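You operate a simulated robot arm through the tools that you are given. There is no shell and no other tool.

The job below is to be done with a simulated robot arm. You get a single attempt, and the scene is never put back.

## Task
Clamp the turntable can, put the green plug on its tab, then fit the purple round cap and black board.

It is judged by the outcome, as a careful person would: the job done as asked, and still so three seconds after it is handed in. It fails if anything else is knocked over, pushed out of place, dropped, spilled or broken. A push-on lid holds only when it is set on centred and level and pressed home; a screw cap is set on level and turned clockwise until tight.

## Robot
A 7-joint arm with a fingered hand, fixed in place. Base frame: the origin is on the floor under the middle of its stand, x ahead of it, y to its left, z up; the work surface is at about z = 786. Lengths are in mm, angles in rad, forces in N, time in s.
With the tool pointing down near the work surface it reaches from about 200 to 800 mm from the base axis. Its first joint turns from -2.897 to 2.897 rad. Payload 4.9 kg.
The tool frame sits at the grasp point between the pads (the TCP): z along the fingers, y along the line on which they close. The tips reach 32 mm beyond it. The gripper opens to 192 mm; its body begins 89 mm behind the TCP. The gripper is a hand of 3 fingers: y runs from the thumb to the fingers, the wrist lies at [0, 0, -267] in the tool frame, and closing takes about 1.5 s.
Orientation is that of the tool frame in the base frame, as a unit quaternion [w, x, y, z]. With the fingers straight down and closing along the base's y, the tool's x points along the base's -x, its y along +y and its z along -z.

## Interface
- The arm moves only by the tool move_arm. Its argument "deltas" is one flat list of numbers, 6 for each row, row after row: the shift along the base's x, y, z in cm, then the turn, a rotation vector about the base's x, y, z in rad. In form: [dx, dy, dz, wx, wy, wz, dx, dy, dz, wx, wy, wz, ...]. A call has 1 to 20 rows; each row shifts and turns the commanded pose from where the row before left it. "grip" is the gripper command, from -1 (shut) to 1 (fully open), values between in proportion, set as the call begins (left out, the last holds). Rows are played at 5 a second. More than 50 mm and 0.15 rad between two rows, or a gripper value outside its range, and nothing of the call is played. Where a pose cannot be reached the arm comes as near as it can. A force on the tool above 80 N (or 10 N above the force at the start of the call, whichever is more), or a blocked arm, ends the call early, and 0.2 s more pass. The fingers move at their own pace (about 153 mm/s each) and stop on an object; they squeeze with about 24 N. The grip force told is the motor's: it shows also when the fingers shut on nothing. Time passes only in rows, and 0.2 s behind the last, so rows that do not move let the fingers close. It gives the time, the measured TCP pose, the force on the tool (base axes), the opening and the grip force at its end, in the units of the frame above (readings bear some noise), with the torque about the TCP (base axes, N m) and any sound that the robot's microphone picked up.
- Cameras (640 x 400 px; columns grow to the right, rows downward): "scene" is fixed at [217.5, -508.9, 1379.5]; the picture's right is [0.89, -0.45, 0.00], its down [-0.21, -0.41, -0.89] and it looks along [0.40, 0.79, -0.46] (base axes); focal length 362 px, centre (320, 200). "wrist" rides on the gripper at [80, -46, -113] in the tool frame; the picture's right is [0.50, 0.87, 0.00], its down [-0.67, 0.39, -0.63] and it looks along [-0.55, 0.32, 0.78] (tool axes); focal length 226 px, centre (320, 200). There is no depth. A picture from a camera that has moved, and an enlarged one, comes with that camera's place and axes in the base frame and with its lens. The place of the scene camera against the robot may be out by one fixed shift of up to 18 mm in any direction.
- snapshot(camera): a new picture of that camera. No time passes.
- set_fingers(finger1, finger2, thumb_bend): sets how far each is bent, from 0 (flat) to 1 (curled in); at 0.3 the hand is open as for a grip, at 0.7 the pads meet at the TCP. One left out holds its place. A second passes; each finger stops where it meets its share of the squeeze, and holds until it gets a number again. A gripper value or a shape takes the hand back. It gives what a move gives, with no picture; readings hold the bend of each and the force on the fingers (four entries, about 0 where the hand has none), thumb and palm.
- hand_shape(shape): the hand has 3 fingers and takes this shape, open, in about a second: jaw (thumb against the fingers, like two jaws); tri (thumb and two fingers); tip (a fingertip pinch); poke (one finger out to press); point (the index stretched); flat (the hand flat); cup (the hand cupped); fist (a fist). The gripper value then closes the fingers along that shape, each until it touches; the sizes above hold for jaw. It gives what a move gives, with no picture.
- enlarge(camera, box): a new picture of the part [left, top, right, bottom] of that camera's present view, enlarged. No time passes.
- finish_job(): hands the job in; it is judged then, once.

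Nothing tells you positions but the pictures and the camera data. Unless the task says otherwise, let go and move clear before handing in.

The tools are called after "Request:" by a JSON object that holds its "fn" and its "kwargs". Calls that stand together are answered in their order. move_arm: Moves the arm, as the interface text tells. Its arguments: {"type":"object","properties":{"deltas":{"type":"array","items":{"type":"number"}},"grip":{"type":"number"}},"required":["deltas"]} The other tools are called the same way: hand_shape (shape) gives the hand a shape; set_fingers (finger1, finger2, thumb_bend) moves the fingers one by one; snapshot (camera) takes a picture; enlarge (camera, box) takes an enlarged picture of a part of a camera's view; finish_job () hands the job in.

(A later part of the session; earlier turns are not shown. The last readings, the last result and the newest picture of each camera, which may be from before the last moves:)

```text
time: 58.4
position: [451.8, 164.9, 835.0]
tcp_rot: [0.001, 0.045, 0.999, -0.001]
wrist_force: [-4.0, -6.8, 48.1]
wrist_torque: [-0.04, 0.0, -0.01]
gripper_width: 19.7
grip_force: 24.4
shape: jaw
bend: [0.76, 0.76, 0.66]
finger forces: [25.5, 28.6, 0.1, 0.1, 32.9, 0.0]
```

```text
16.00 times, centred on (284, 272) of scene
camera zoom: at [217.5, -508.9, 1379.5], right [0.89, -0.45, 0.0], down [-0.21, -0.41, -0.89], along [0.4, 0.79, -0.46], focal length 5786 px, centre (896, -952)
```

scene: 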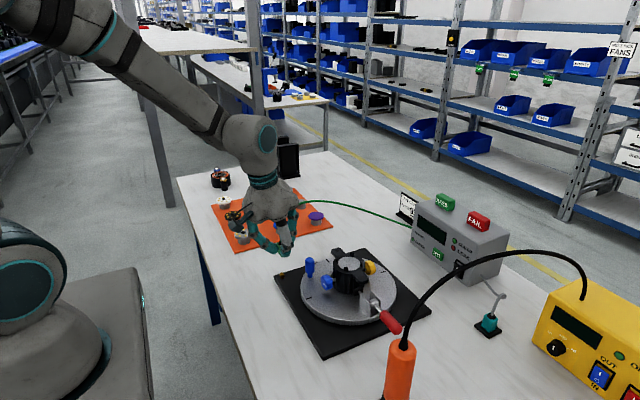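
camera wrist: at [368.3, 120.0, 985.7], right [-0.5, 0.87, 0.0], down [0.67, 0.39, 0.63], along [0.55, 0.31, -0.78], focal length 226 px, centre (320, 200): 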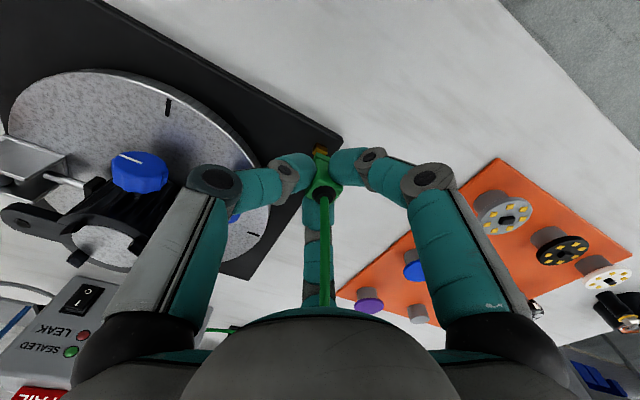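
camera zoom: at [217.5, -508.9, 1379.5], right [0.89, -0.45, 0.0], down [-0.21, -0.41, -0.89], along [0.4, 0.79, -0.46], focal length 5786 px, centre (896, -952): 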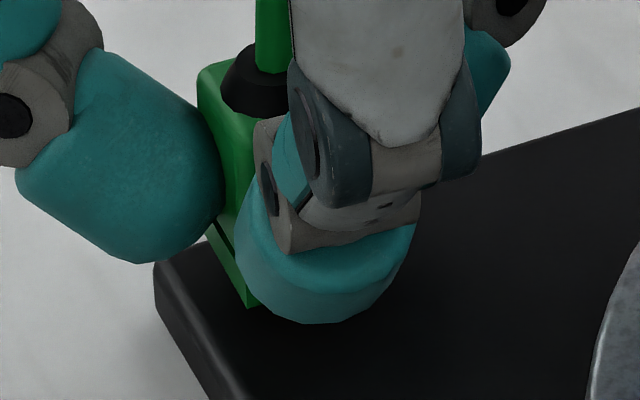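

The plug hasn't budged under 48 N, so it's likely at its stop. I'll release it, back off and inspect it unobstructed.

Request:
{"fn": "move_arm", "kwargs": {"deltas": [0, 0, 0.2, 0, 0, 0, 0, 0, 0.2, 0, 0, 0]}}

Request:
{"fn": "move_arm", "kwargs": {"deltas": [0, 0, 0, 0, 0, 0, 0, 0, 0, 0, 0, 0, 0, 0, 0, 0, 0, 0, 0, 0, 0.5, 0, 0, 0], "grip": -0.4}}

Request:
{"fn": "enlarge", "kwargs": {"camera": "wrist", "box": [270, 125, 370, 215]}}

Request:
{"fn": "enlarge", "kwargs": {"camera": "scene", "box": [270, 252, 300, 282]}}

Request:
{"fn": "enlarge", "kwargs": {"camera": "scene", "box": [400, 215, 450, 265]}}

```text
time: 59.0
position: [451.8, 165.7, 837.0]
tcp_rot: [-0.001, 0.044, 0.999, -0.001]
wrist_force: [9.0, 0.5, 11.1]
wrist_torque: [0.09, -0.31, -0.02]
gripper_width: 18.5
grip_force: 24.3
shape: jaw
bend: [0.75, 0.76, 0.67]
finger forces: [18.7, 26.8, 0.0, 0.0, 21.7, 0.0]
```

```text
time: 60.0
position: [451.9, 163.5, 842.1]
tcp_rot: [-0.001, 0.044, 0.999, 0.0]
wrist_force: [0.5, 0.1, 1.0]
wrist_torque: [-0.02, -0.01, 0.01]
gripper_width: 57.2
grip_force: 0.1
shape: jaw
bend: [0.79, 0.79, 0.7]
finger forces: [0.0, 0.0, 0.0, 0.1, 0.0, 0.1]
```

```text
4.44 times, centred on (320, 170) of wrist
camera zoom: at [367.5, 124.3, 954.9], right [-0.42, 0.91, 0.0], down [0.7, 0.33, 0.63], along [0.57, 0.27, -0.78], focal length 1005 px, centre (320, 333)
```

zoom: 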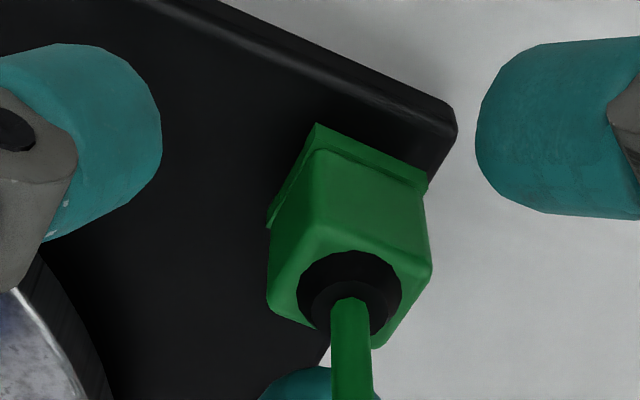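

```text
13.33 times, centred on (285, 267) of scene
camera zoom: at [217.5, -508.9, 1379.5], right [0.89, -0.45, 0.0], down [-0.21, -0.41, -0.89], along [0.4, 0.79, -0.46], focal length 4821 px, centre (787, -693)
```

zoom: 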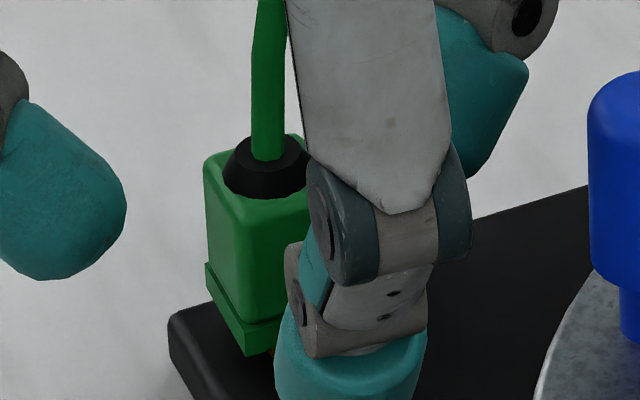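

```text
8.00 times, centred on (425, 240) of scene
camera zoom: at [217.5, -508.9, 1379.5], right [0.89, -0.45, 0.0], down [-0.21, -0.41, -0.89], along [0.4, 0.79, -0.46], focal length 2893 px, centre (-520, -120)
```

zoom: 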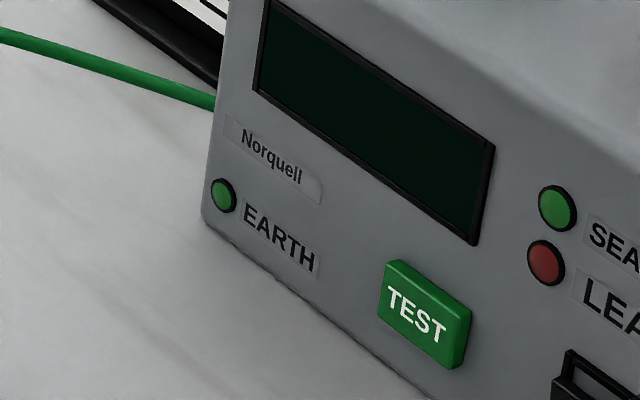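

The plug stands on its own. Lifting clear to look at it properly.

Request:
{"fn": "move_arm", "kwargs": {"deltas": [0, 0, 2, 0, 0, 0, 0, 0, 2.5, 0, 0, 0, 0, 0, 2.5, 0, 0, 0, 0, 0, 2.5, 0, 0, 0], "grip": -0.2}}

Request:
{"fn": "enlarge", "kwargs": {"camera": "scene", "box": [270, 252, 300, 282]}}

Request:
{"fn": "enlarge", "kwargs": {"camera": "wrist", "box": [270, 75, 370, 165]}}

Request:
{"fn": "enlarge", "kwargs": {"camera": "wrist", "box": [300, 90, 345, 130]}}

```text
time: 61.0
position: [451.4, 163.8, 938.1]
tcp_rot: [0.0, 0.043, 0.999, -0.001]
wrist_force: [-1.3, 0.8, 0.3]
wrist_torque: [-0.01, 0.0, 0.03]
gripper_width: 76.4
grip_force: 0.1
shape: jaw
bend: [0.42, 0.42, 0.7]
finger forces: [0.1, 0.0, 0.0, 0.0, 0.0, 0.1]
```

```text
13.33 times, centred on (285, 267) of scene
camera zoom: at [217.5, -508.9, 1379.5], right [0.89, -0.45, 0.0], down [-0.21, -0.41, -0.89], along [0.4, 0.79, -0.46], focal length 4821 px, centre (787, -693)
```

zoom: 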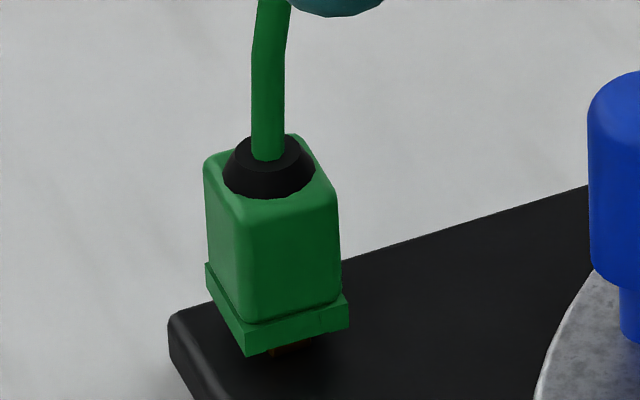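

```text
4.44 times, centred on (320, 120) of wrist
camera zoom: at [366.9, 124.4, 1051.1], right [-0.42, 0.91, 0.0], down [0.7, 0.33, 0.63], along [0.57, 0.27, -0.78], focal length 1005 px, centre (320, 556)
```

zoom: 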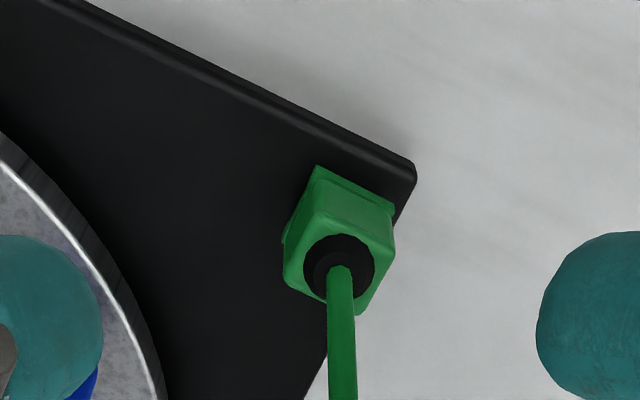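

```text
10.00 times, centred on (322, 110) of wrist
camera zoom: at [366.9, 124.4, 1051.1], right [-0.42, 0.91, 0.0], down [0.7, 0.33, 0.63], along [0.57, 0.27, -0.78], focal length 2261 px, centre (295, 1100)
```

zoom: 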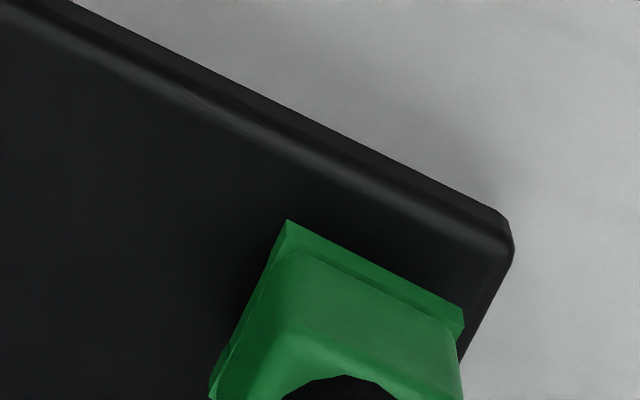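

The plug is level, square with the tab, with only a sliver of the tab's base showing. I'll give it one firm press from above with closed fingertips to be sure it's home.

Request:
{"fn": "move_arm", "kwargs": {"deltas": [0.06, 0.47, 0, 0, 0, 0, 0, 0, 0, 0, 0, 0, 0, 0, 0, 0, 0, 0, 0, 0, 0, 0, 0, 0, 0, 0, -2, 0, 0, 0, 0, 0, -2, 0, 0, 0, 0, 0, -2, 0, 0, 0, 0, 0, -0.8, 0, 0, 0], "grip": -1}}

Request:
{"fn": "enlarge", "kwargs": {"camera": "scene", "box": [265, 240, 305, 285]}}

Request:
{"fn": "snapshot", "kwargs": {"camera": "wrist"}}

```text
time: 62.8
position: [453.4, 168.1, 868.0]
tcp_rot: [0.0, 0.043, 0.999, -0.002]
wrist_force: [-0.6, -0.7, 0.0]
wrist_torque: [-0.01, -0.01, -0.02]
gripper_width: 0.0
grip_force: 23.8
shape: jaw
bend: [0.7, 0.7, 0.7]
finger forces: [0.0, 0.0, 0.1, 0.0, 0.0, 0.1]
```

```text
8.89 times, centred on (285, 262) of scene
camera zoom: at [217.5, -508.9, 1379.5], right [0.89, -0.45, 0.0], down [-0.21, -0.41, -0.89], along [0.4, 0.79, -0.46], focal length 3214 px, centre (631, -356)
```

zoom: 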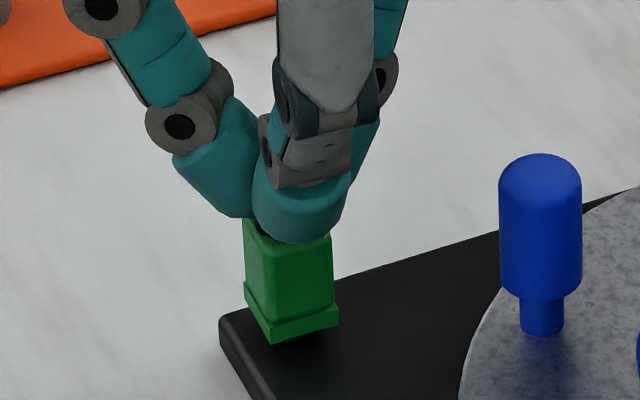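

```text
taken
camera wrist: at [369.2, 129.3, 981.2], right [-0.42, 0.91, 0.0], down [0.7, 0.33, 0.63], along [0.57, 0.27, -0.78], focal length 226 px, centre (320, 200)
```

wrist: 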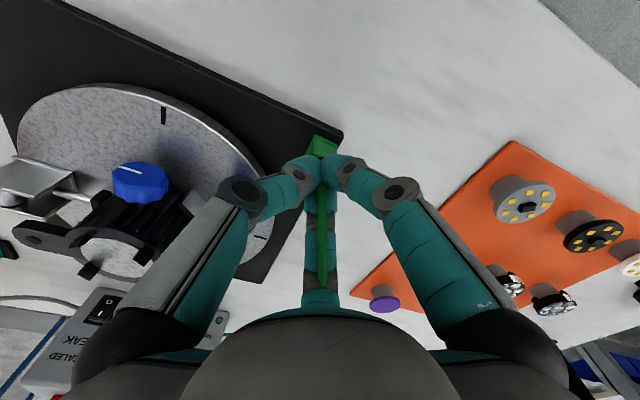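

Request:
{"fn": "move_arm", "kwargs": {"deltas": [0, 0, -0.4, 0, 0, 0, 0, 0, -0.3, 0, 0, 0, 0, 0, -0.3, 0, 0, 0]}}

Request:
{"fn": "enlarge", "kwargs": {"camera": "scene", "box": [265, 240, 305, 285]}}

```text
time: 63.6
position: [455.4, 169.3, 863.2]
tcp_rot: [0.006, 0.042, 0.999, 0.001]
wrist_force: [-8.1, -6.0, 57.4]
wrist_torque: [-0.33, 0.52, 0.01]
gripper_width: 0.0
grip_force: 24.5
shape: jaw
bend: [0.7, 0.7, 0.7]
finger forces: [0.0, 0.0, 0.1, 0.0, 0.1, 0.1]
```

```text
8.89 times, centred on (285, 262) of scene
camera zoom: at [217.5, -508.9, 1379.5], right [0.89, -0.45, 0.0], down [-0.21, -0.41, -0.89], along [0.4, 0.79, -0.46], focal length 3214 px, centre (631, -356)
```

zoom: 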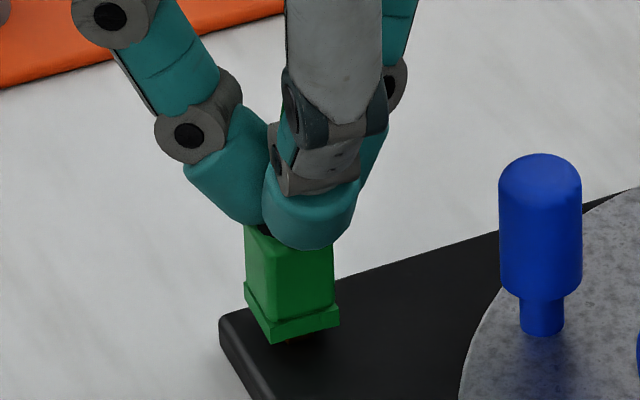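

No movement at 57 N, so the plug is seated. Lifting off and moving to inspect the purple cap.

Request:
{"fn": "move_arm", "kwargs": {"deltas": [0, 0, 2, 0, 0, 0.085, 0, 0, 3, 0, 0, 0, 1.3, 1.5, 3, 0, 0, 0, 3, 4, 0, 0, 0, 0, 3, 4, 0, 0, 0, 0, 3, 4, 0, 0, 0, 0, 0, 2, 0, 0, 0, 0], "grip": -1}}

Request:
{"fn": "move_arm", "kwargs": {"deltas": [0, 0, 0, 0, 0, 0, 0, 0, 0, 0, 0, 0, 0, 0, 0, 0, 0, 0], "grip": 0}}

Request:
{"fn": "snapshot", "kwargs": {"camera": "wrist"}}

Request:
{"fn": "snapshot", "kwargs": {"camera": "scene"}}

```text
time: 65.2
position: [556.6, 321.9, 939.2]
tcp_rot: [0.0, 0.001, 1.0, -0.001]
wrist_force: [-1.1, -1.2, -0.1]
wrist_torque: [0.02, 0.0, -0.01]
gripper_width: 0.0
grip_force: 23.5
shape: jaw
bend: [0.7, 0.7, 0.7]
finger forces: [0.0, 0.0, 0.0, 0.0, 0.0, 0.0]
```

```text
time: 66.0
position: [556.4, 321.7, 940.5]
tcp_rot: [0.0, 0.001, 1.0, 0.0]
wrist_force: [-0.4, -0.1, 0.0]
wrist_torque: [0.01, 0.0, -0.03]
gripper_width: 95.9
grip_force: 0.1
shape: jaw
bend: [0.37, 0.37, 0.7]
finger forces: [0.0, 0.1, 0.0, 0.0, 0.1, 0.0]
```

```text
taken
camera wrist: at [476.0, 275.6, 1052.9], right [-0.5, 0.87, 0.0], down [0.67, 0.39, 0.63], along [0.55, 0.31, -0.78], focal length 226 px, centre (320, 200)
```

wrist: 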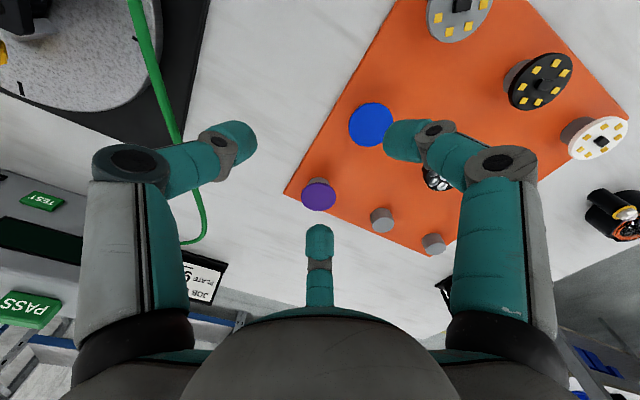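

```text
taken
```

scene: 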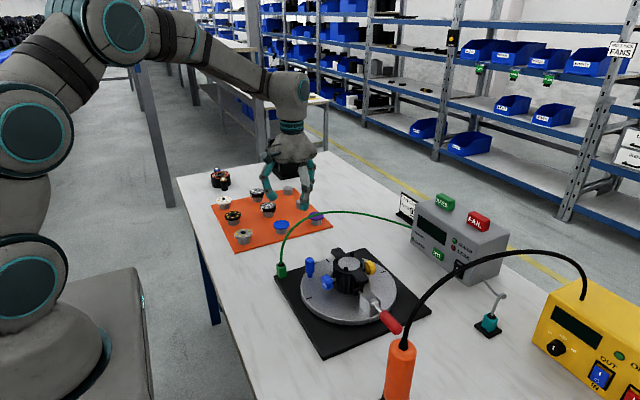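

Request:
{"fn": "enlarge", "kwargs": {"camera": "wrist", "box": [290, 165, 350, 225]}}

Request:
{"fn": "enlarge", "kwargs": {"camera": "scene", "box": [265, 205, 335, 245]}}

Request:
{"fn": "enlarge", "kwargs": {"camera": "scene", "box": [210, 190, 270, 250]}}

```text
6.67 times, centred on (320, 195) of wrist
camera zoom: at [476.0, 275.6, 1052.9], right [-0.5, 0.87, 0.0], down [0.67, 0.39, 0.63], along [0.55, 0.31, -0.78], focal length 1507 px, centre (320, 233)
```

zoom: 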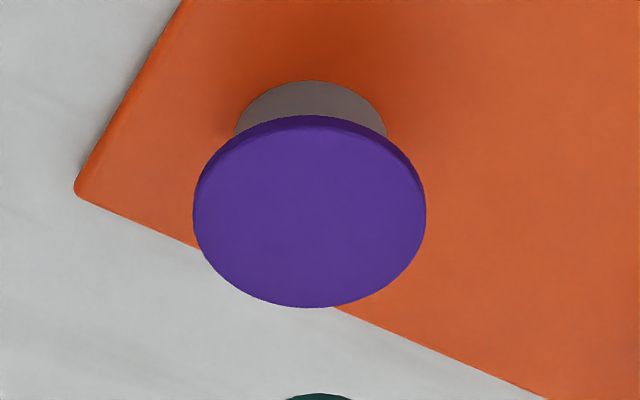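

```text
9.14 times, centred on (300, 225) of scene
camera zoom: at [217.5, -508.9, 1379.5], right [0.89, -0.45, 0.0], down [-0.21, -0.41, -0.89], along [0.4, 0.79, -0.46], focal length 3306 px, centre (503, -29)
```

zoom: 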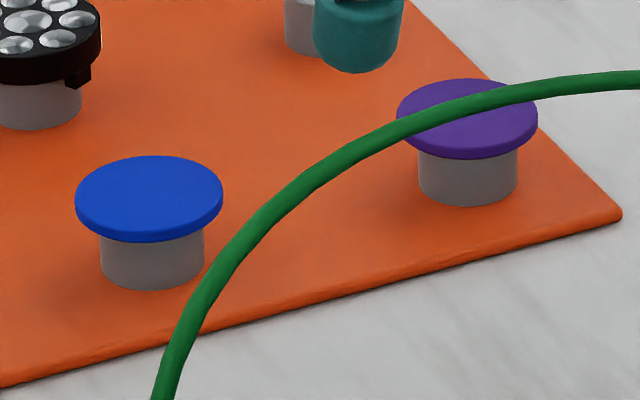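

```text
6.67 times, centred on (240, 220) of scene
camera zoom: at [217.5, -508.9, 1379.5], right [0.89, -0.45, 0.0], down [-0.21, -0.41, -0.89], along [0.4, 0.79, -0.46], focal length 2411 px, centre (853, 67)
```

zoom: 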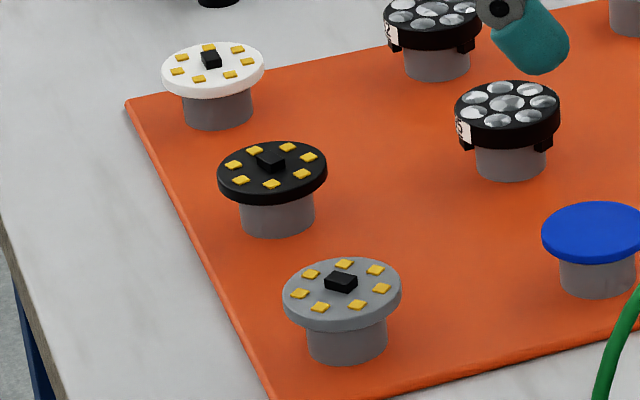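

The cap is a thin disc (~47 mm) resting on a 32 mm stub, top at about z 812. Before grasping, I want a straight-down view of the can's clips, so I'll tilt the hand to point the camera vertically there.

Request:
{"fn": "move_arm", "kwargs": {"deltas": [0.2, -3, 2, 0, 0, 0, 0.2, -4, 1.5, 0, 0, 0, 0.2, -4, 1, 0, 0, 0, 0.2, -4, 0.5, -0.068, 0.119, 0, 0.2, -4, 0, -0.068, 0.119, 0, 0.2, -4, 0, -0.068, 0.119, 0, 0.2, -4, 0, -0.068, 0.119, 0, 0, 0, 0, -0.068, 0.119, 0, 0, 0, 0, 0, 0, 0], "grip": 0.5}}

Request:
{"fn": "snapshot", "kwargs": {"camera": "wrist"}}

```text
time: 68.0
position: [565.9, 53.8, 988.5]
tcp_rot: [-0.292, 0.002, 0.942, -0.167]
wrist_force: [0.4, 0.0, -0.3]
wrist_torque: [-0.04, 0.0, -0.02]
gripper_width: 143.7
grip_force: 0.0
shape: jaw
bend: [0.27, 0.27, 0.57]
finger forces: [0.1, 0.0, 0.0, 0.0, 0.0, 0.1]
```

```text
taken
camera wrist: at [566.6, 53.2, 1133.2], right [-0.5, 0.87, 0.0], down [0.87, 0.5, 0.0], along [0.0, 0.0, -1.0], focal length 226 px, centre (320, 200)
```

wrist: 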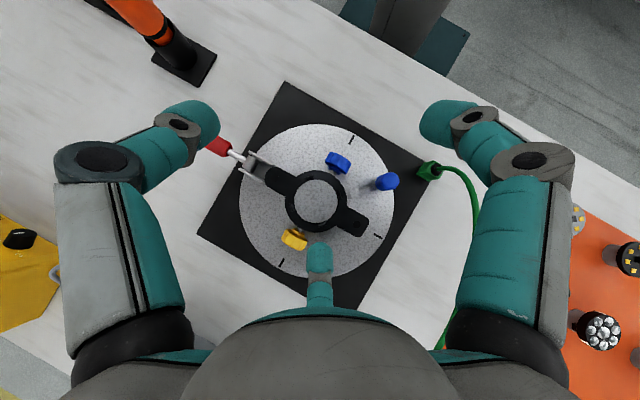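

Excellent straight-down view. Zooming on the can top.

Request:
{"fn": "enlarge", "kwargs": {"camera": "wrist", "box": [270, 160, 370, 245]}}

Request:
{"fn": "enlarge", "kwargs": {"camera": "wrist", "box": [220, 110, 420, 290]}}

Request:
{"fn": "enlarge", "kwargs": {"camera": "wrist", "box": [410, 150, 460, 200]}}

```text
4.71 times, centred on (320, 202) of wrist
camera zoom: at [566.6, 53.2, 1133.2], right [-0.5, 0.87, 0.0], down [0.87, 0.5, 0.0], along [0.0, 0.0, -1.0], focal length 1064 px, centre (320, 188)
```

zoom: 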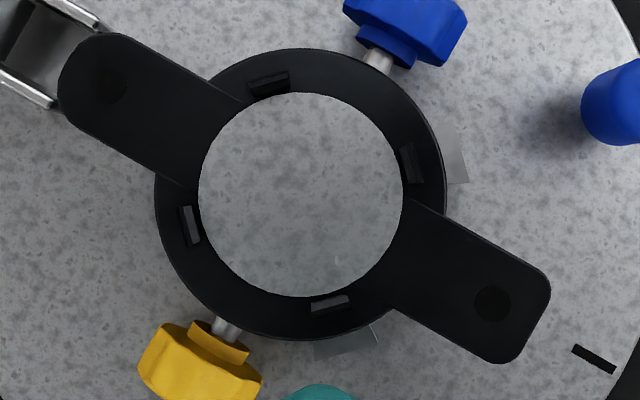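

```text
2.22 times, centred on (320, 200) of wrist
camera zoom: at [566.6, 53.2, 1133.2], right [-0.5, 0.87, 0.0], down [0.87, 0.5, 0.0], along [0.0, 0.0, -1.0], focal length 502 px, centre (320, 200)
```

zoom: 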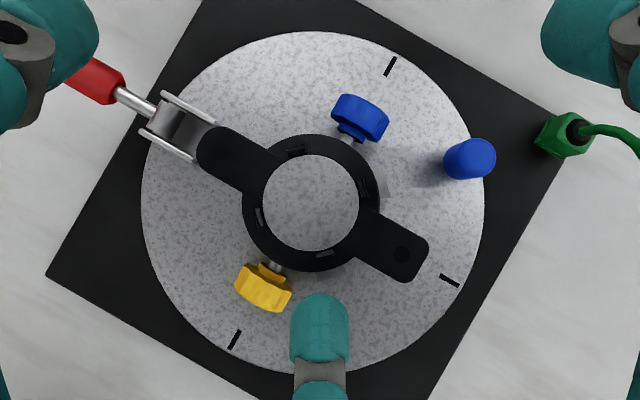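

```text
8.00 times, centred on (435, 175) of wrist
camera zoom: at [566.6, 53.2, 1133.2], right [-0.5, 0.87, 0.0], down [0.87, 0.5, 0.0], along [0.0, 0.0, -1.0], focal length 1808 px, centre (-600, 400)
```

zoom: 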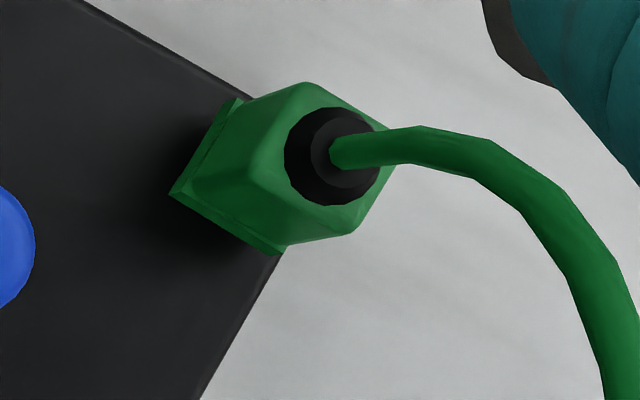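

The can centre is (570.4, 49.9), its clips at exactly 45° multiples at ~25–26 mm inner radius. Three fingers would foul those clips, so I'll check what the "tip" pinch shape looks like.

Request:
{"fn": "hand_shape", "kwargs": {"shape": "tip"}}

Request:
{"fn": "snapshot", "kwargs": {"camera": "wrist"}}

Request:
{"fn": "move_arm", "kwargs": {"deltas": [0, 0, 0, 0, 0, 0, 0, 0, 0, 0, 0, 0, 0, 0, 0, 0, 0, 0, 0, 0, 0, 0, 0, 0], "grip": -0.5}}

Request:
{"fn": "snapshot", "kwargs": {"camera": "wrist"}}

```text
time: 68.9
position: [567.7, 53.8, 988.0]
tcp_rot: [-0.292, 0.0, 0.942, -0.169]
wrist_force: [-0.3, -0.8, 0.1]
wrist_torque: [-0.01, -0.03, 0.01]
gripper_width: 192.0
grip_force: 0.0
shape: tip
bend: [0.3, 0.3, 0.3]
finger forces: [0.0, 0.1, 0.1, 0.0, 0.0, 0.1]
```

```text
taken
camera wrist: at [566.4, 53.3, 1133.0], right [-0.5, 0.87, 0.0], down [0.87, 0.5, 0.0], along [0.0, 0.0, -1.0], focal length 226 px, centre (320, 200)
```

wrist: 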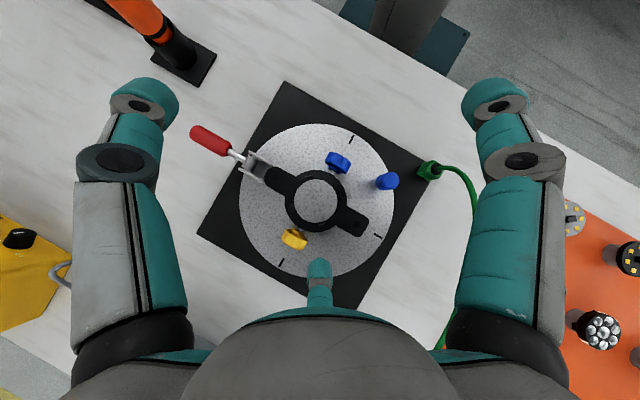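

```text
time: 69.9
position: [566.4, 53.2, 988.4]
tcp_rot: [-0.292, 0.001, 0.942, -0.168]
wrist_force: [0.9, -0.3, 0.0]
wrist_torque: [0.0, 0.02, 0.02]
gripper_width: 48.5
grip_force: 0.1
shape: tip
bend: [0.78, 0.78, 0.7]
finger forces: [0.1, 0.1, 0.0, 0.0, 0.1, 0.0]
```

```text
taken
camera wrist: at [566.5, 53.3, 1133.0], right [-0.5, 0.87, 0.0], down [0.87, 0.5, 0.0], along [0.0, 0.0, -1.0], focal length 226 px, centre (320, 200)
```

wrist: 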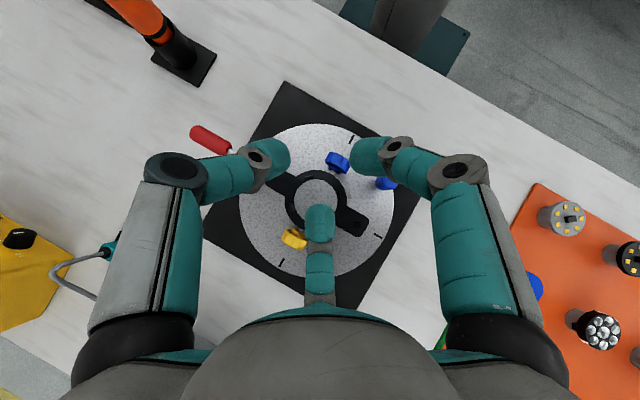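

"tip" is the same three-finger geometry, so I'll use jaw and release the discs just above the clips, keeping the fingers as a cage. Returning upright and heading to the purple cap.

Request:
{"fn": "hand_shape", "kwargs": {"shape": "jaw"}}

Request:
{"fn": "move_arm", "kwargs": {"deltas": [0, 3, 0, 0.068, -0.119, 0, 0.5, 4, 0, 0.068, -0.119, 0, 0.8, 4, 0, 0.068, -0.119, 0, 0.8, 4, 0, 0.068, -0.119, 0, 0.8, 4, 0, 0.068, -0.119, 0, 0.8, 4, -1, 0, 0, 0, 0.8, 4, -1, 0, 0, 0, 0, 0, 0, 0, 0, 0], "grip": -0.2}}

Request:
{"fn": "snapshot", "kwargs": {"camera": "wrist"}}

Request:
{"fn": "enlarge", "kwargs": {"camera": "scene", "box": [230, 150, 370, 250]}}

```text
time: 70.8
position: [567.4, 52.7, 988.7]
tcp_rot: [-0.291, 0.0, 0.942, -0.169]
wrist_force: [0.1, 0.1, 0.7]
wrist_torque: [0.05, 0.02, 0.01]
gripper_width: 192.0
grip_force: 0.0
shape: jaw
bend: [0.3, 0.3, 0.3]
finger forces: [0.0, 0.0, 0.1, 0.0, 0.1, 0.1]
```

```text
time: 72.6
position: [613.0, 326.1, 970.1]
tcp_rot: [0.0, 0.001, 1.0, -0.002]
wrist_force: [1.0, 0.6, -1.0]
wrist_torque: [-0.02, -0.01, 0.02]
gripper_width: 76.9
grip_force: 0.1
shape: jaw
bend: [0.41, 0.42, 0.7]
finger forces: [0.0, 0.1, 0.0, 0.1, 0.1, 0.0]
```

```text
taken
camera wrist: at [532.7, 278.5, 1082.3], right [-0.5, 0.87, 0.0], down [0.67, 0.39, 0.63], along [0.55, 0.31, -0.78], focal length 226 px, centre (320, 200)
```

wrist: 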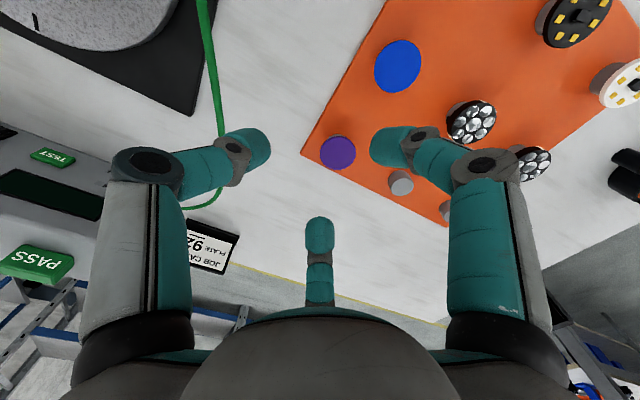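

```text
4.00 times, centred on (300, 200) of scene
camera zoom: at [217.5, -508.9, 1379.5], right [0.89, -0.45, 0.0], down [-0.21, -0.41, -0.89], along [0.4, 0.79, -0.46], focal length 1446 px, centre (400, 200)
```

zoom: 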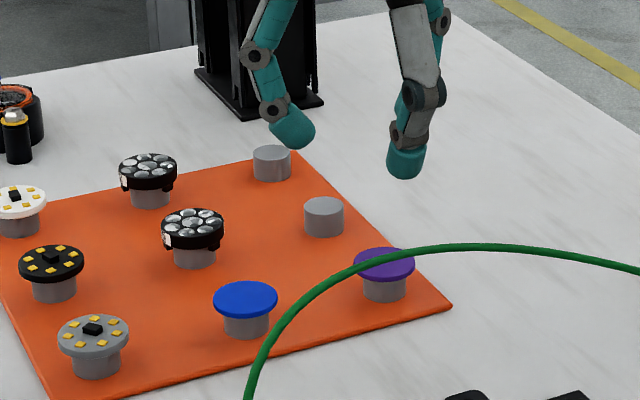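

Request:
{"fn": "enlarge", "kwargs": {"camera": "wrist", "box": [305, 120, 375, 180]}}

```text
6.67 times, centred on (340, 150) of wrist
camera zoom: at [532.7, 278.5, 1082.3], right [-0.5, 0.87, 0.0], down [0.67, 0.39, 0.63], along [0.55, 0.31, -0.78], focal length 1507 px, centre (187, 533)
```

zoom: 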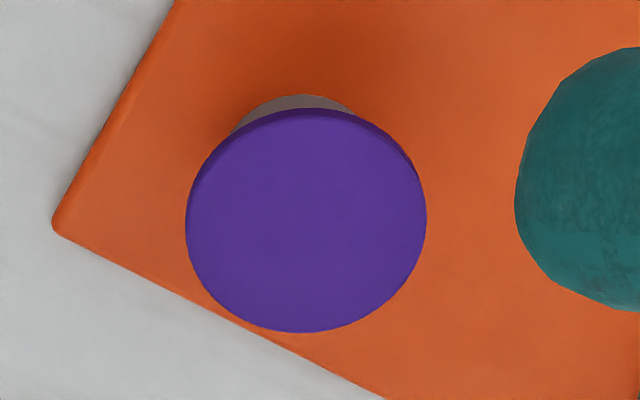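

Request:
{"fn": "move_arm", "kwargs": {"deltas": [1.1, 1.5, -3, 0, 0, 0, 1.1, 1.5, -3, 0, 0, 0, 0.95, 1.4, -3, 0, 0, 0, 0, 0, 0, 0, 0, 0]}}

Request:
{"fn": "snapshot", "kwargs": {"camera": "wrist"}}

Request:
{"fn": "enlarge", "kwargs": {"camera": "wrist", "box": [270, 90, 370, 180]}}

```text
time: 73.6
position: [645.5, 367.2, 879.0]
tcp_rot: [-0.001, 0.001, 1.0, 0.0]
wrist_force: [0.8, 0.1, -0.7]
wrist_torque: [0.05, 0.02, 0.02]
gripper_width: 77.4
grip_force: 0.0
shape: jaw
bend: [0.41, 0.42, 0.7]
finger forces: [0.0, 0.1, 0.1, 0.0, 0.0, 0.0]
```

```text
taken
camera wrist: at [565.7, 321.6, 991.6], right [-0.5, 0.87, 0.0], down [0.67, 0.39, 0.63], along [0.55, 0.31, -0.78], focal length 226 px, centre (320, 200)
```

wrist: 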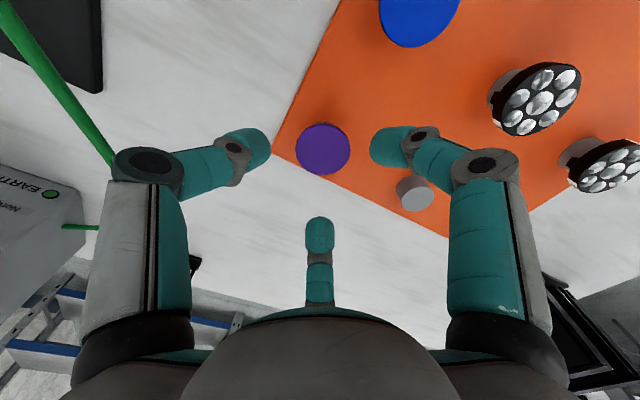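

```text
4.44 times, centred on (320, 135) of wrist
camera zoom: at [565.7, 321.6, 991.6], right [-0.5, 0.87, 0.0], down [0.67, 0.39, 0.63], along [0.55, 0.31, -0.78], focal length 1005 px, centre (320, 489)
```

zoom: 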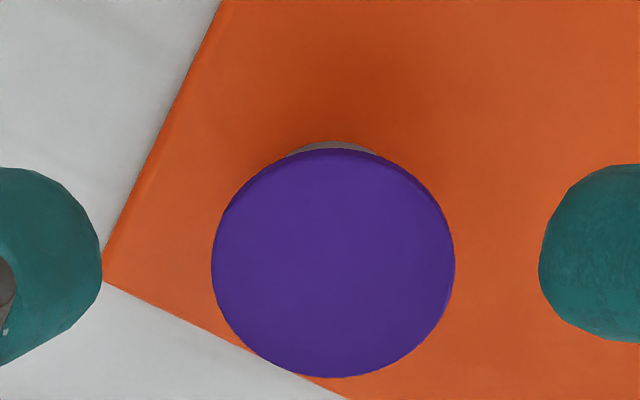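

Request:
{"fn": "move_arm", "kwargs": {"deltas": [-0.05, 0.25, -1.5, 0, 0, 0, 0, 0, -1.5, 0, 0, 0, 0, 0, -1.5, 0, 0, 0, 0, 0, 0, 0, 0, 0]}}

Request:
{"fn": "enlarge", "kwargs": {"camera": "wrist", "box": [250, 90, 390, 230]}}

Request:
{"fn": "enlarge", "kwargs": {"camera": "scene", "box": [270, 180, 350, 240]}}

```text
time: 74.6
position: [645.0, 369.1, 833.1]
tcp_rot: [-0.001, 0.0, 1.0, -0.001]
wrist_force: [0.8, -0.2, 0.2]
wrist_torque: [0.01, -0.01, 0.01]
gripper_width: 77.1
grip_force: 0.0
shape: jaw
bend: [0.41, 0.42, 0.7]
finger forces: [0.0, 0.0, 0.0, 0.0, 0.0, 0.0]
```

```text
2.86 times, centred on (320, 160) of wrist
camera zoom: at [564.4, 323.2, 947.1], right [-0.5, 0.87, 0.0], down [0.67, 0.39, 0.63], along [0.55, 0.31, -0.78], focal length 646 px, centre (320, 314)
```

zoom: 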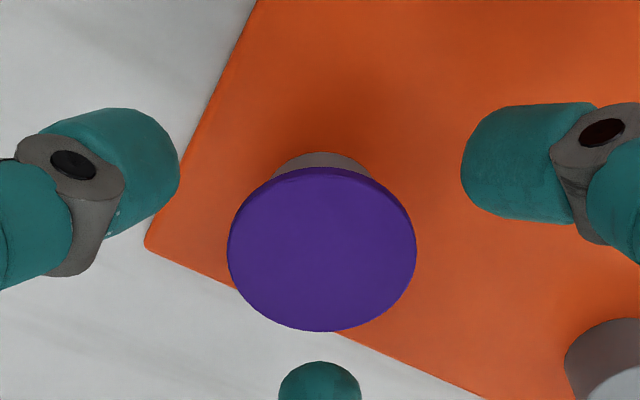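

```text
6.67 times, centred on (310, 210) of scene
camera zoom: at [217.5, -508.9, 1379.5], right [0.89, -0.45, 0.0], down [-0.21, -0.41, -0.89], along [0.4, 0.79, -0.46], focal length 2411 px, centre (387, 133)
```

zoom: 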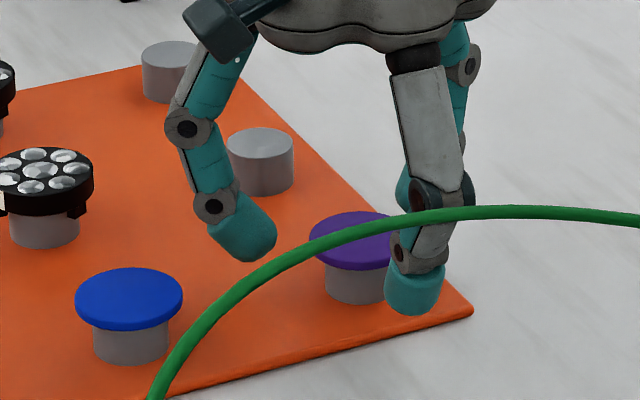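

Well centred. Closing on the cap's rim.

Request:
{"fn": "move_arm", "kwargs": {"deltas": [0, 0, 0, 0, 0, 0, 0, 0, 0, 0, 0, 0, 0, 0, 0, 0, 0, 0, 0, 0, 0, 0, 0, 0, 0, 0, 0, 0, 0, 0], "grip": -1}}

Request:
{"fn": "enlarge", "kwargs": {"camera": "wrist", "box": [250, 90, 390, 230]}}

Request:
{"fn": "enlarge", "kwargs": {"camera": "scene", "box": [270, 180, 350, 240]}}

```text
time: 75.8
position: [644.9, 369.1, 834.5]
tcp_rot: [0.0, 0.001, 1.0, -0.001]
wrist_force: [-0.4, -1.1, -0.3]
wrist_torque: [0.04, 0.03, 0.0]
gripper_width: 41.1
grip_force: 24.1
shape: jaw
bend: [0.78, 0.78, 0.7]
finger forces: [21.4, 21.7, 0.1, 0.0, 21.7, 0.0]
```

```text
2.86 times, centred on (320, 160) of wrist
camera zoom: at [564.4, 323.2, 947.2], right [-0.5, 0.87, 0.0], down [0.67, 0.39, 0.63], along [0.55, 0.31, -0.78], focal length 646 px, centre (320, 314)
```

zoom: 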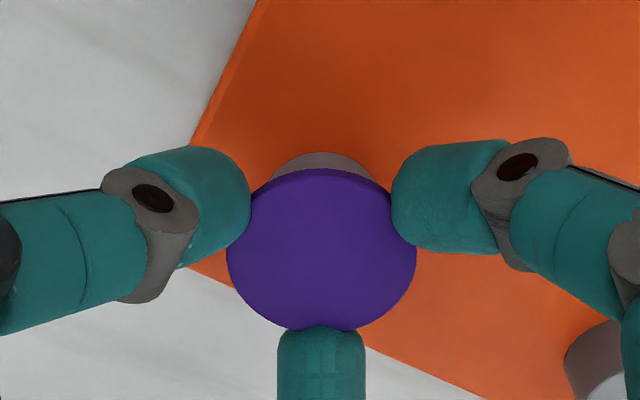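

```text
6.67 times, centred on (310, 210) of scene
camera zoom: at [217.5, -508.9, 1379.5], right [0.89, -0.45, 0.0], down [-0.21, -0.41, -0.89], along [0.4, 0.79, -0.46], focal length 2411 px, centre (387, 133)
```

zoom: 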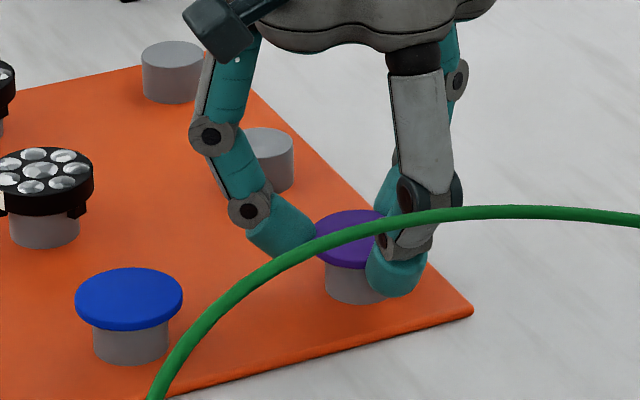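

Even grip on all three fingers. Lifting.

Request:
{"fn": "move_arm", "kwargs": {"deltas": [0, 0, 0.8, 0, 0, 0, 0, 0, 1.5, 0, 0, 0, 0, 0, 2, 0, 0, 0, 0, 0, 0, 0, 0, 0]}}

Request:
{"fn": "enlarge", "kwargs": {"camera": "wrist", "box": [250, 90, 390, 230]}}

Request:
{"fn": "enlarge", "kwargs": {"camera": "scene", "box": [270, 170, 350, 230]}}

```text
time: 76.8
position: [644.3, 372.5, 878.9]
tcp_rot: [0.0, 0.001, 1.0, -0.001]
wrist_force: [0.0, 0.0, -0.3]
wrist_torque: [0.0, -0.01, 0.0]
gripper_width: 41.2
grip_force: 24.1
shape: jaw
bend: [0.78, 0.78, 0.7]
finger forces: [21.3, 21.7, 0.0, 0.0, 21.8, 0.0]
```

```text
2.86 times, centred on (320, 160) of wrist
camera zoom: at [563.5, 325.9, 990.9], right [-0.5, 0.87, 0.0], down [0.67, 0.39, 0.63], along [0.55, 0.31, -0.78], focal length 646 px, centre (320, 314)
```

zoom: 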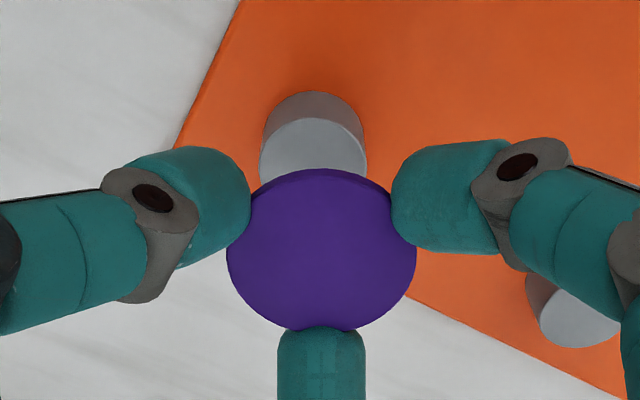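

```text
6.67 times, centred on (310, 200) of scene
camera zoom: at [217.5, -508.9, 1379.5], right [0.89, -0.45, 0.0], down [-0.21, -0.41, -0.89], along [0.4, 0.79, -0.46], focal length 2411 px, centre (387, 200)
```

zoom: 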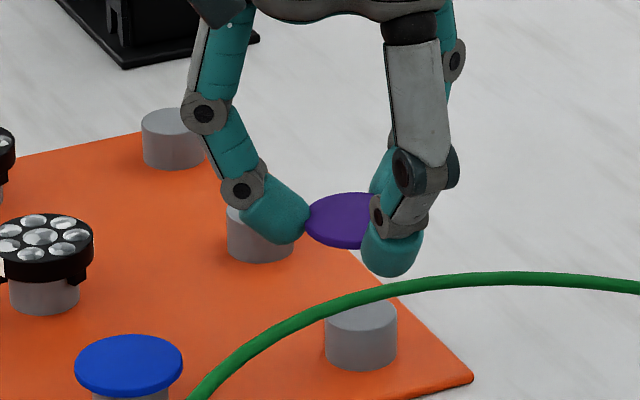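

The cap is held level. Carrying it over the can.

Request:
{"fn": "move_arm", "kwargs": {"deltas": [0, 0, 3, 0, 0, 0, -0.5, -2, 3, 0, 0, 0, -0.9, -4, 1.5, 0, 0, 0, -1, -4.4, 0, 0, 0, 0, -1, -4.4, 0, 0, 0, 0, -1, -4.4, 0, 0, 0, 0, -1, -4.4, 0, 0, 0, 0, -1, -4.4, 0, 0, 0, 0, -1, -4.2, 0, 0, 0, 0, 0, 0, -1.5, 0, 0, 0, 0, 0, 0, 0, 0, 0]}}

Request:
{"fn": "snapshot", "kwargs": {"camera": "wrist"}}

Request:
{"fn": "enlarge", "kwargs": {"camera": "scene", "box": [310, 200, 400, 300]}}

```text
time: 79.2
position: [572.5, 48.6, 937.5]
tcp_rot: [-0.001, 0.001, 1.0, -0.001]
wrist_force: [-0.8, -0.1, -0.2]
wrist_torque: [0.03, 0.02, 0.0]
gripper_width: 41.0
grip_force: 24.1
shape: jaw
bend: [0.78, 0.78, 0.7]
finger forces: [21.3, 22.0, 0.0, 0.0, 21.6, 0.0]
```

```text
taken
camera wrist: at [492.2, 2.6, 1050.2], right [-0.5, 0.87, 0.0], down [0.67, 0.39, 0.63], along [0.55, 0.31, -0.78], focal length 226 px, centre (320, 200)
```

wrist: 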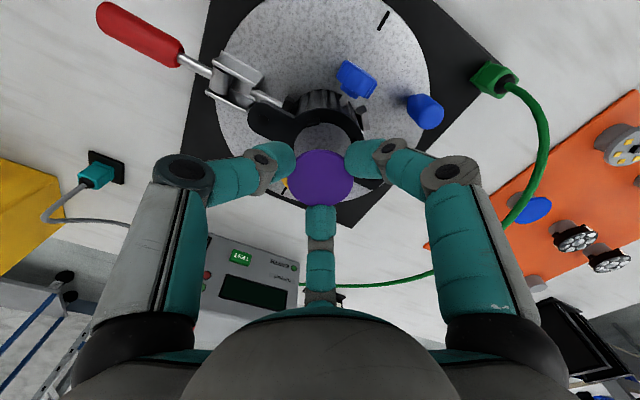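

```text
4.00 times, centred on (355, 250) of scene
camera zoom: at [217.5, -508.9, 1379.5], right [0.89, -0.45, 0.0], down [-0.21, -0.41, -0.89], along [0.4, 0.79, -0.46], focal length 1446 px, centre (180, 0)
```

zoom: 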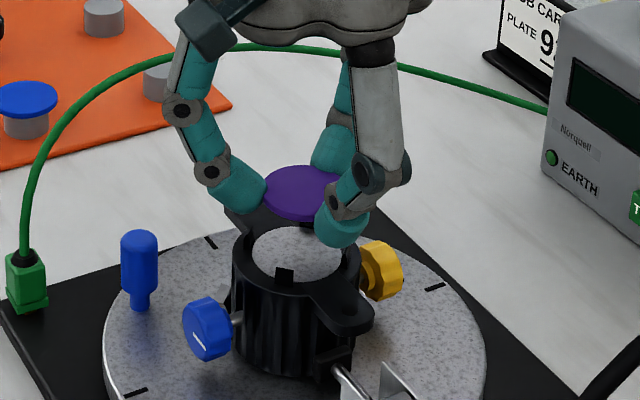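

Request:
{"fn": "enlarge", "kwargs": {"camera": "wrist", "box": [260, 80, 390, 220]}}

Request:
{"fn": "enlarge", "kwargs": {"camera": "scene", "box": [325, 225, 385, 285]}}

```text
2.86 times, centred on (325, 150) of wrist
camera zoom: at [492.2, 2.6, 1050.2], right [-0.5, 0.87, 0.0], down [0.67, 0.39, 0.63], along [0.55, 0.31, -0.78], focal length 646 px, centre (306, 343)
```

zoom: 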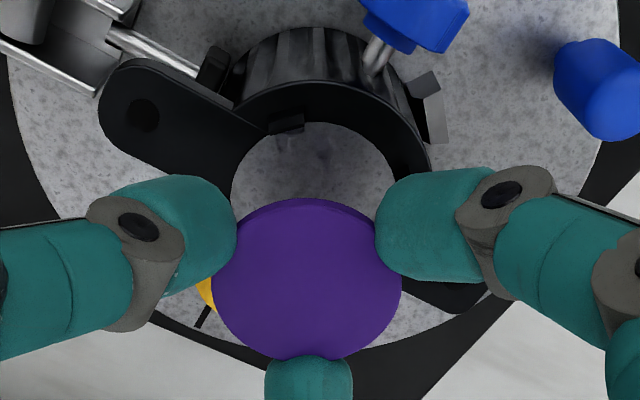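

```text
6.67 times, centred on (355, 255) of scene
camera zoom: at [217.5, -508.9, 1379.5], right [0.89, -0.45, 0.0], down [-0.21, -0.41, -0.89], along [0.4, 0.79, -0.46], focal length 2411 px, centre (87, -167)
```

zoom: 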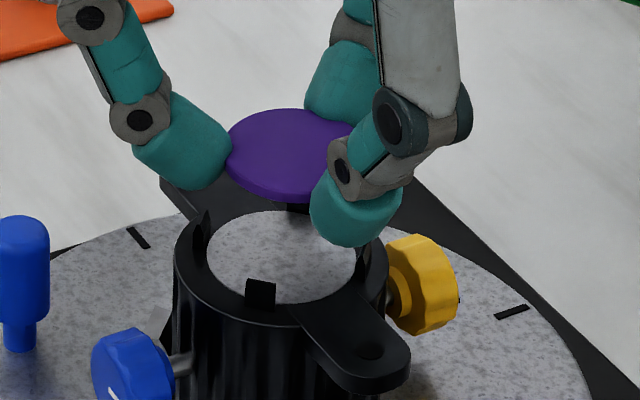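

Disc is about 2–3 mm off in +x/−y; correcting, then lowering toward the clips with force sensing.

Request:
{"fn": "move_arm", "kwargs": {"deltas": [-0.24, 0.14, -0.7, 0, 0, 0, 0, 0, -0.8, 0, 0, 0, 0, 0, 0, 0, 0, 0]}}

Request:
{"fn": "enlarge", "kwargs": {"camera": "wrist", "box": [260, 80, 390, 220]}}

Request:
{"fn": "enlarge", "kwargs": {"camera": "scene", "box": [325, 225, 385, 285]}}

```text
time: 80.0
position: [570.1, 51.8, 920.5]
tcp_rot: [0.0, 0.001, 1.0, -0.001]
wrist_force: [-1.0, 0.2, 0.0]
wrist_torque: [0.04, 0.01, -0.02]
gripper_width: 41.2
grip_force: 24.4
shape: jaw
bend: [0.78, 0.78, 0.7]
finger forces: [21.1, 22.0, 0.0, 0.1, 21.7, 0.0]
```

```text
2.86 times, centred on (325, 150) of wrist
camera zoom: at [489.2, 4.7, 1033.5], right [-0.5, 0.87, 0.0], down [0.67, 0.39, 0.63], along [0.55, 0.31, -0.78], focal length 646 px, centre (306, 343)
```

zoom: 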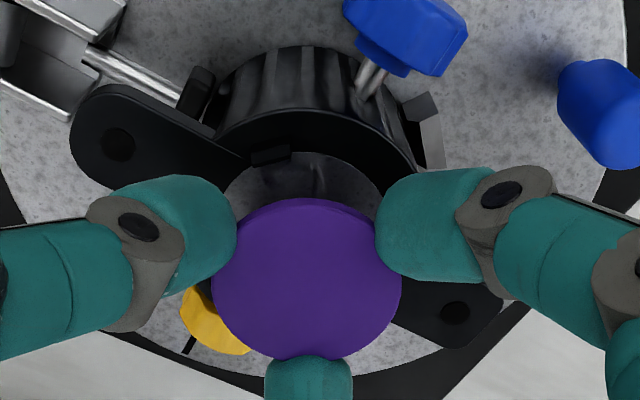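

```text
6.67 times, centred on (355, 255) of scene
camera zoom: at [217.5, -508.9, 1379.5], right [0.89, -0.45, 0.0], down [-0.21, -0.41, -0.89], along [0.4, 0.79, -0.46], focal length 2411 px, centre (87, -167)
```

zoom: 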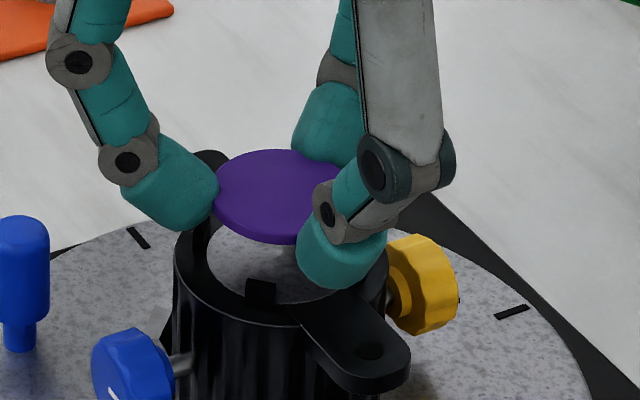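

Request:
{"fn": "move_arm", "kwargs": {"deltas": [-0.04, -0.13, -0.3, 0, 0, 0, 0, 0, 0, 0, 0, 0]}}

Request:
{"fn": "move_arm", "kwargs": {"deltas": [0, 0, -0.2, 0, 0, 0, 0, 0, 0, 0, 0, 0]}}

Request:
{"fn": "move_arm", "kwargs": {"deltas": [0, 0, -0.2, 0, 0, 0, 0, 0, 0, 0, 0, 0]}}

Request:
{"fn": "enlarge", "kwargs": {"camera": "scene", "box": [325, 225, 385, 285]}}

Request:
{"fn": "enlarge", "kwargs": {"camera": "wrist", "box": [260, 80, 390, 220]}}

```text
time: 80.6
position: [569.5, 49.2, 918.5]
tcp_rot: [0.0, 0.001, 1.0, -0.001]
wrist_force: [-0.7, -0.4, -0.9]
wrist_torque: [-0.01, 0.02, -0.03]
gripper_width: 41.2
grip_force: 24.2
shape: jaw
bend: [0.78, 0.78, 0.7]
finger forces: [21.2, 22.0, 0.1, 0.0, 21.8, 0.0]
```

```text
time: 81.2
position: [568.7, 49.5, 917.1]
tcp_rot: [0.0, 0.001, 1.0, 0.0]
wrist_force: [0.2, -0.1, 0.8]
wrist_torque: [0.0, 0.0, 0.02]
gripper_width: 41.2
grip_force: 24.3
shape: jaw
bend: [0.78, 0.78, 0.7]
finger forces: [21.1, 22.4, 0.0, 0.1, 21.7, 0.0]
```

```text
time: 81.8
position: [569.2, 49.4, 916.8]
tcp_rot: [0.002, 0.001, 1.0, 0.0]
wrist_force: [1.6, 0.3, 7.8]
wrist_torque: [0.18, -0.23, -0.03]
gripper_width: 41.4
grip_force: 23.8
shape: jaw
bend: [0.78, 0.78, 0.7]
finger forces: [22.6, 31.0, 0.0, 0.0, 22.6, 0.0]
```

```text
6.67 times, centred on (355, 255) of scene
camera zoom: at [217.5, -508.9, 1379.5], right [0.89, -0.45, 0.0], down [-0.21, -0.41, -0.89], along [0.4, 0.79, -0.46], focal length 2411 px, centre (87, -167)
```

zoom: 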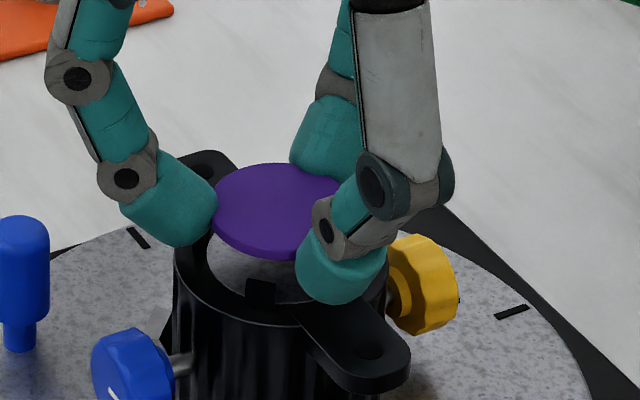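

```text
2.86 times, centred on (325, 150) of wrist
camera zoom: at [487.8, 3.1, 1028.6], right [-0.5, 0.87, 0.0], down [0.67, 0.39, 0.63], along [0.55, 0.31, -0.77], focal length 646 px, centre (306, 343)
```

zoom: 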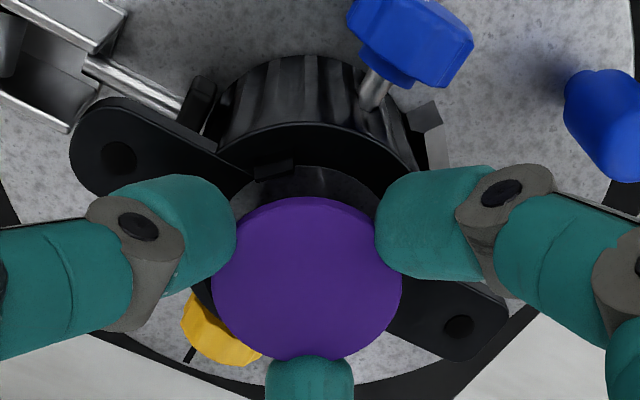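

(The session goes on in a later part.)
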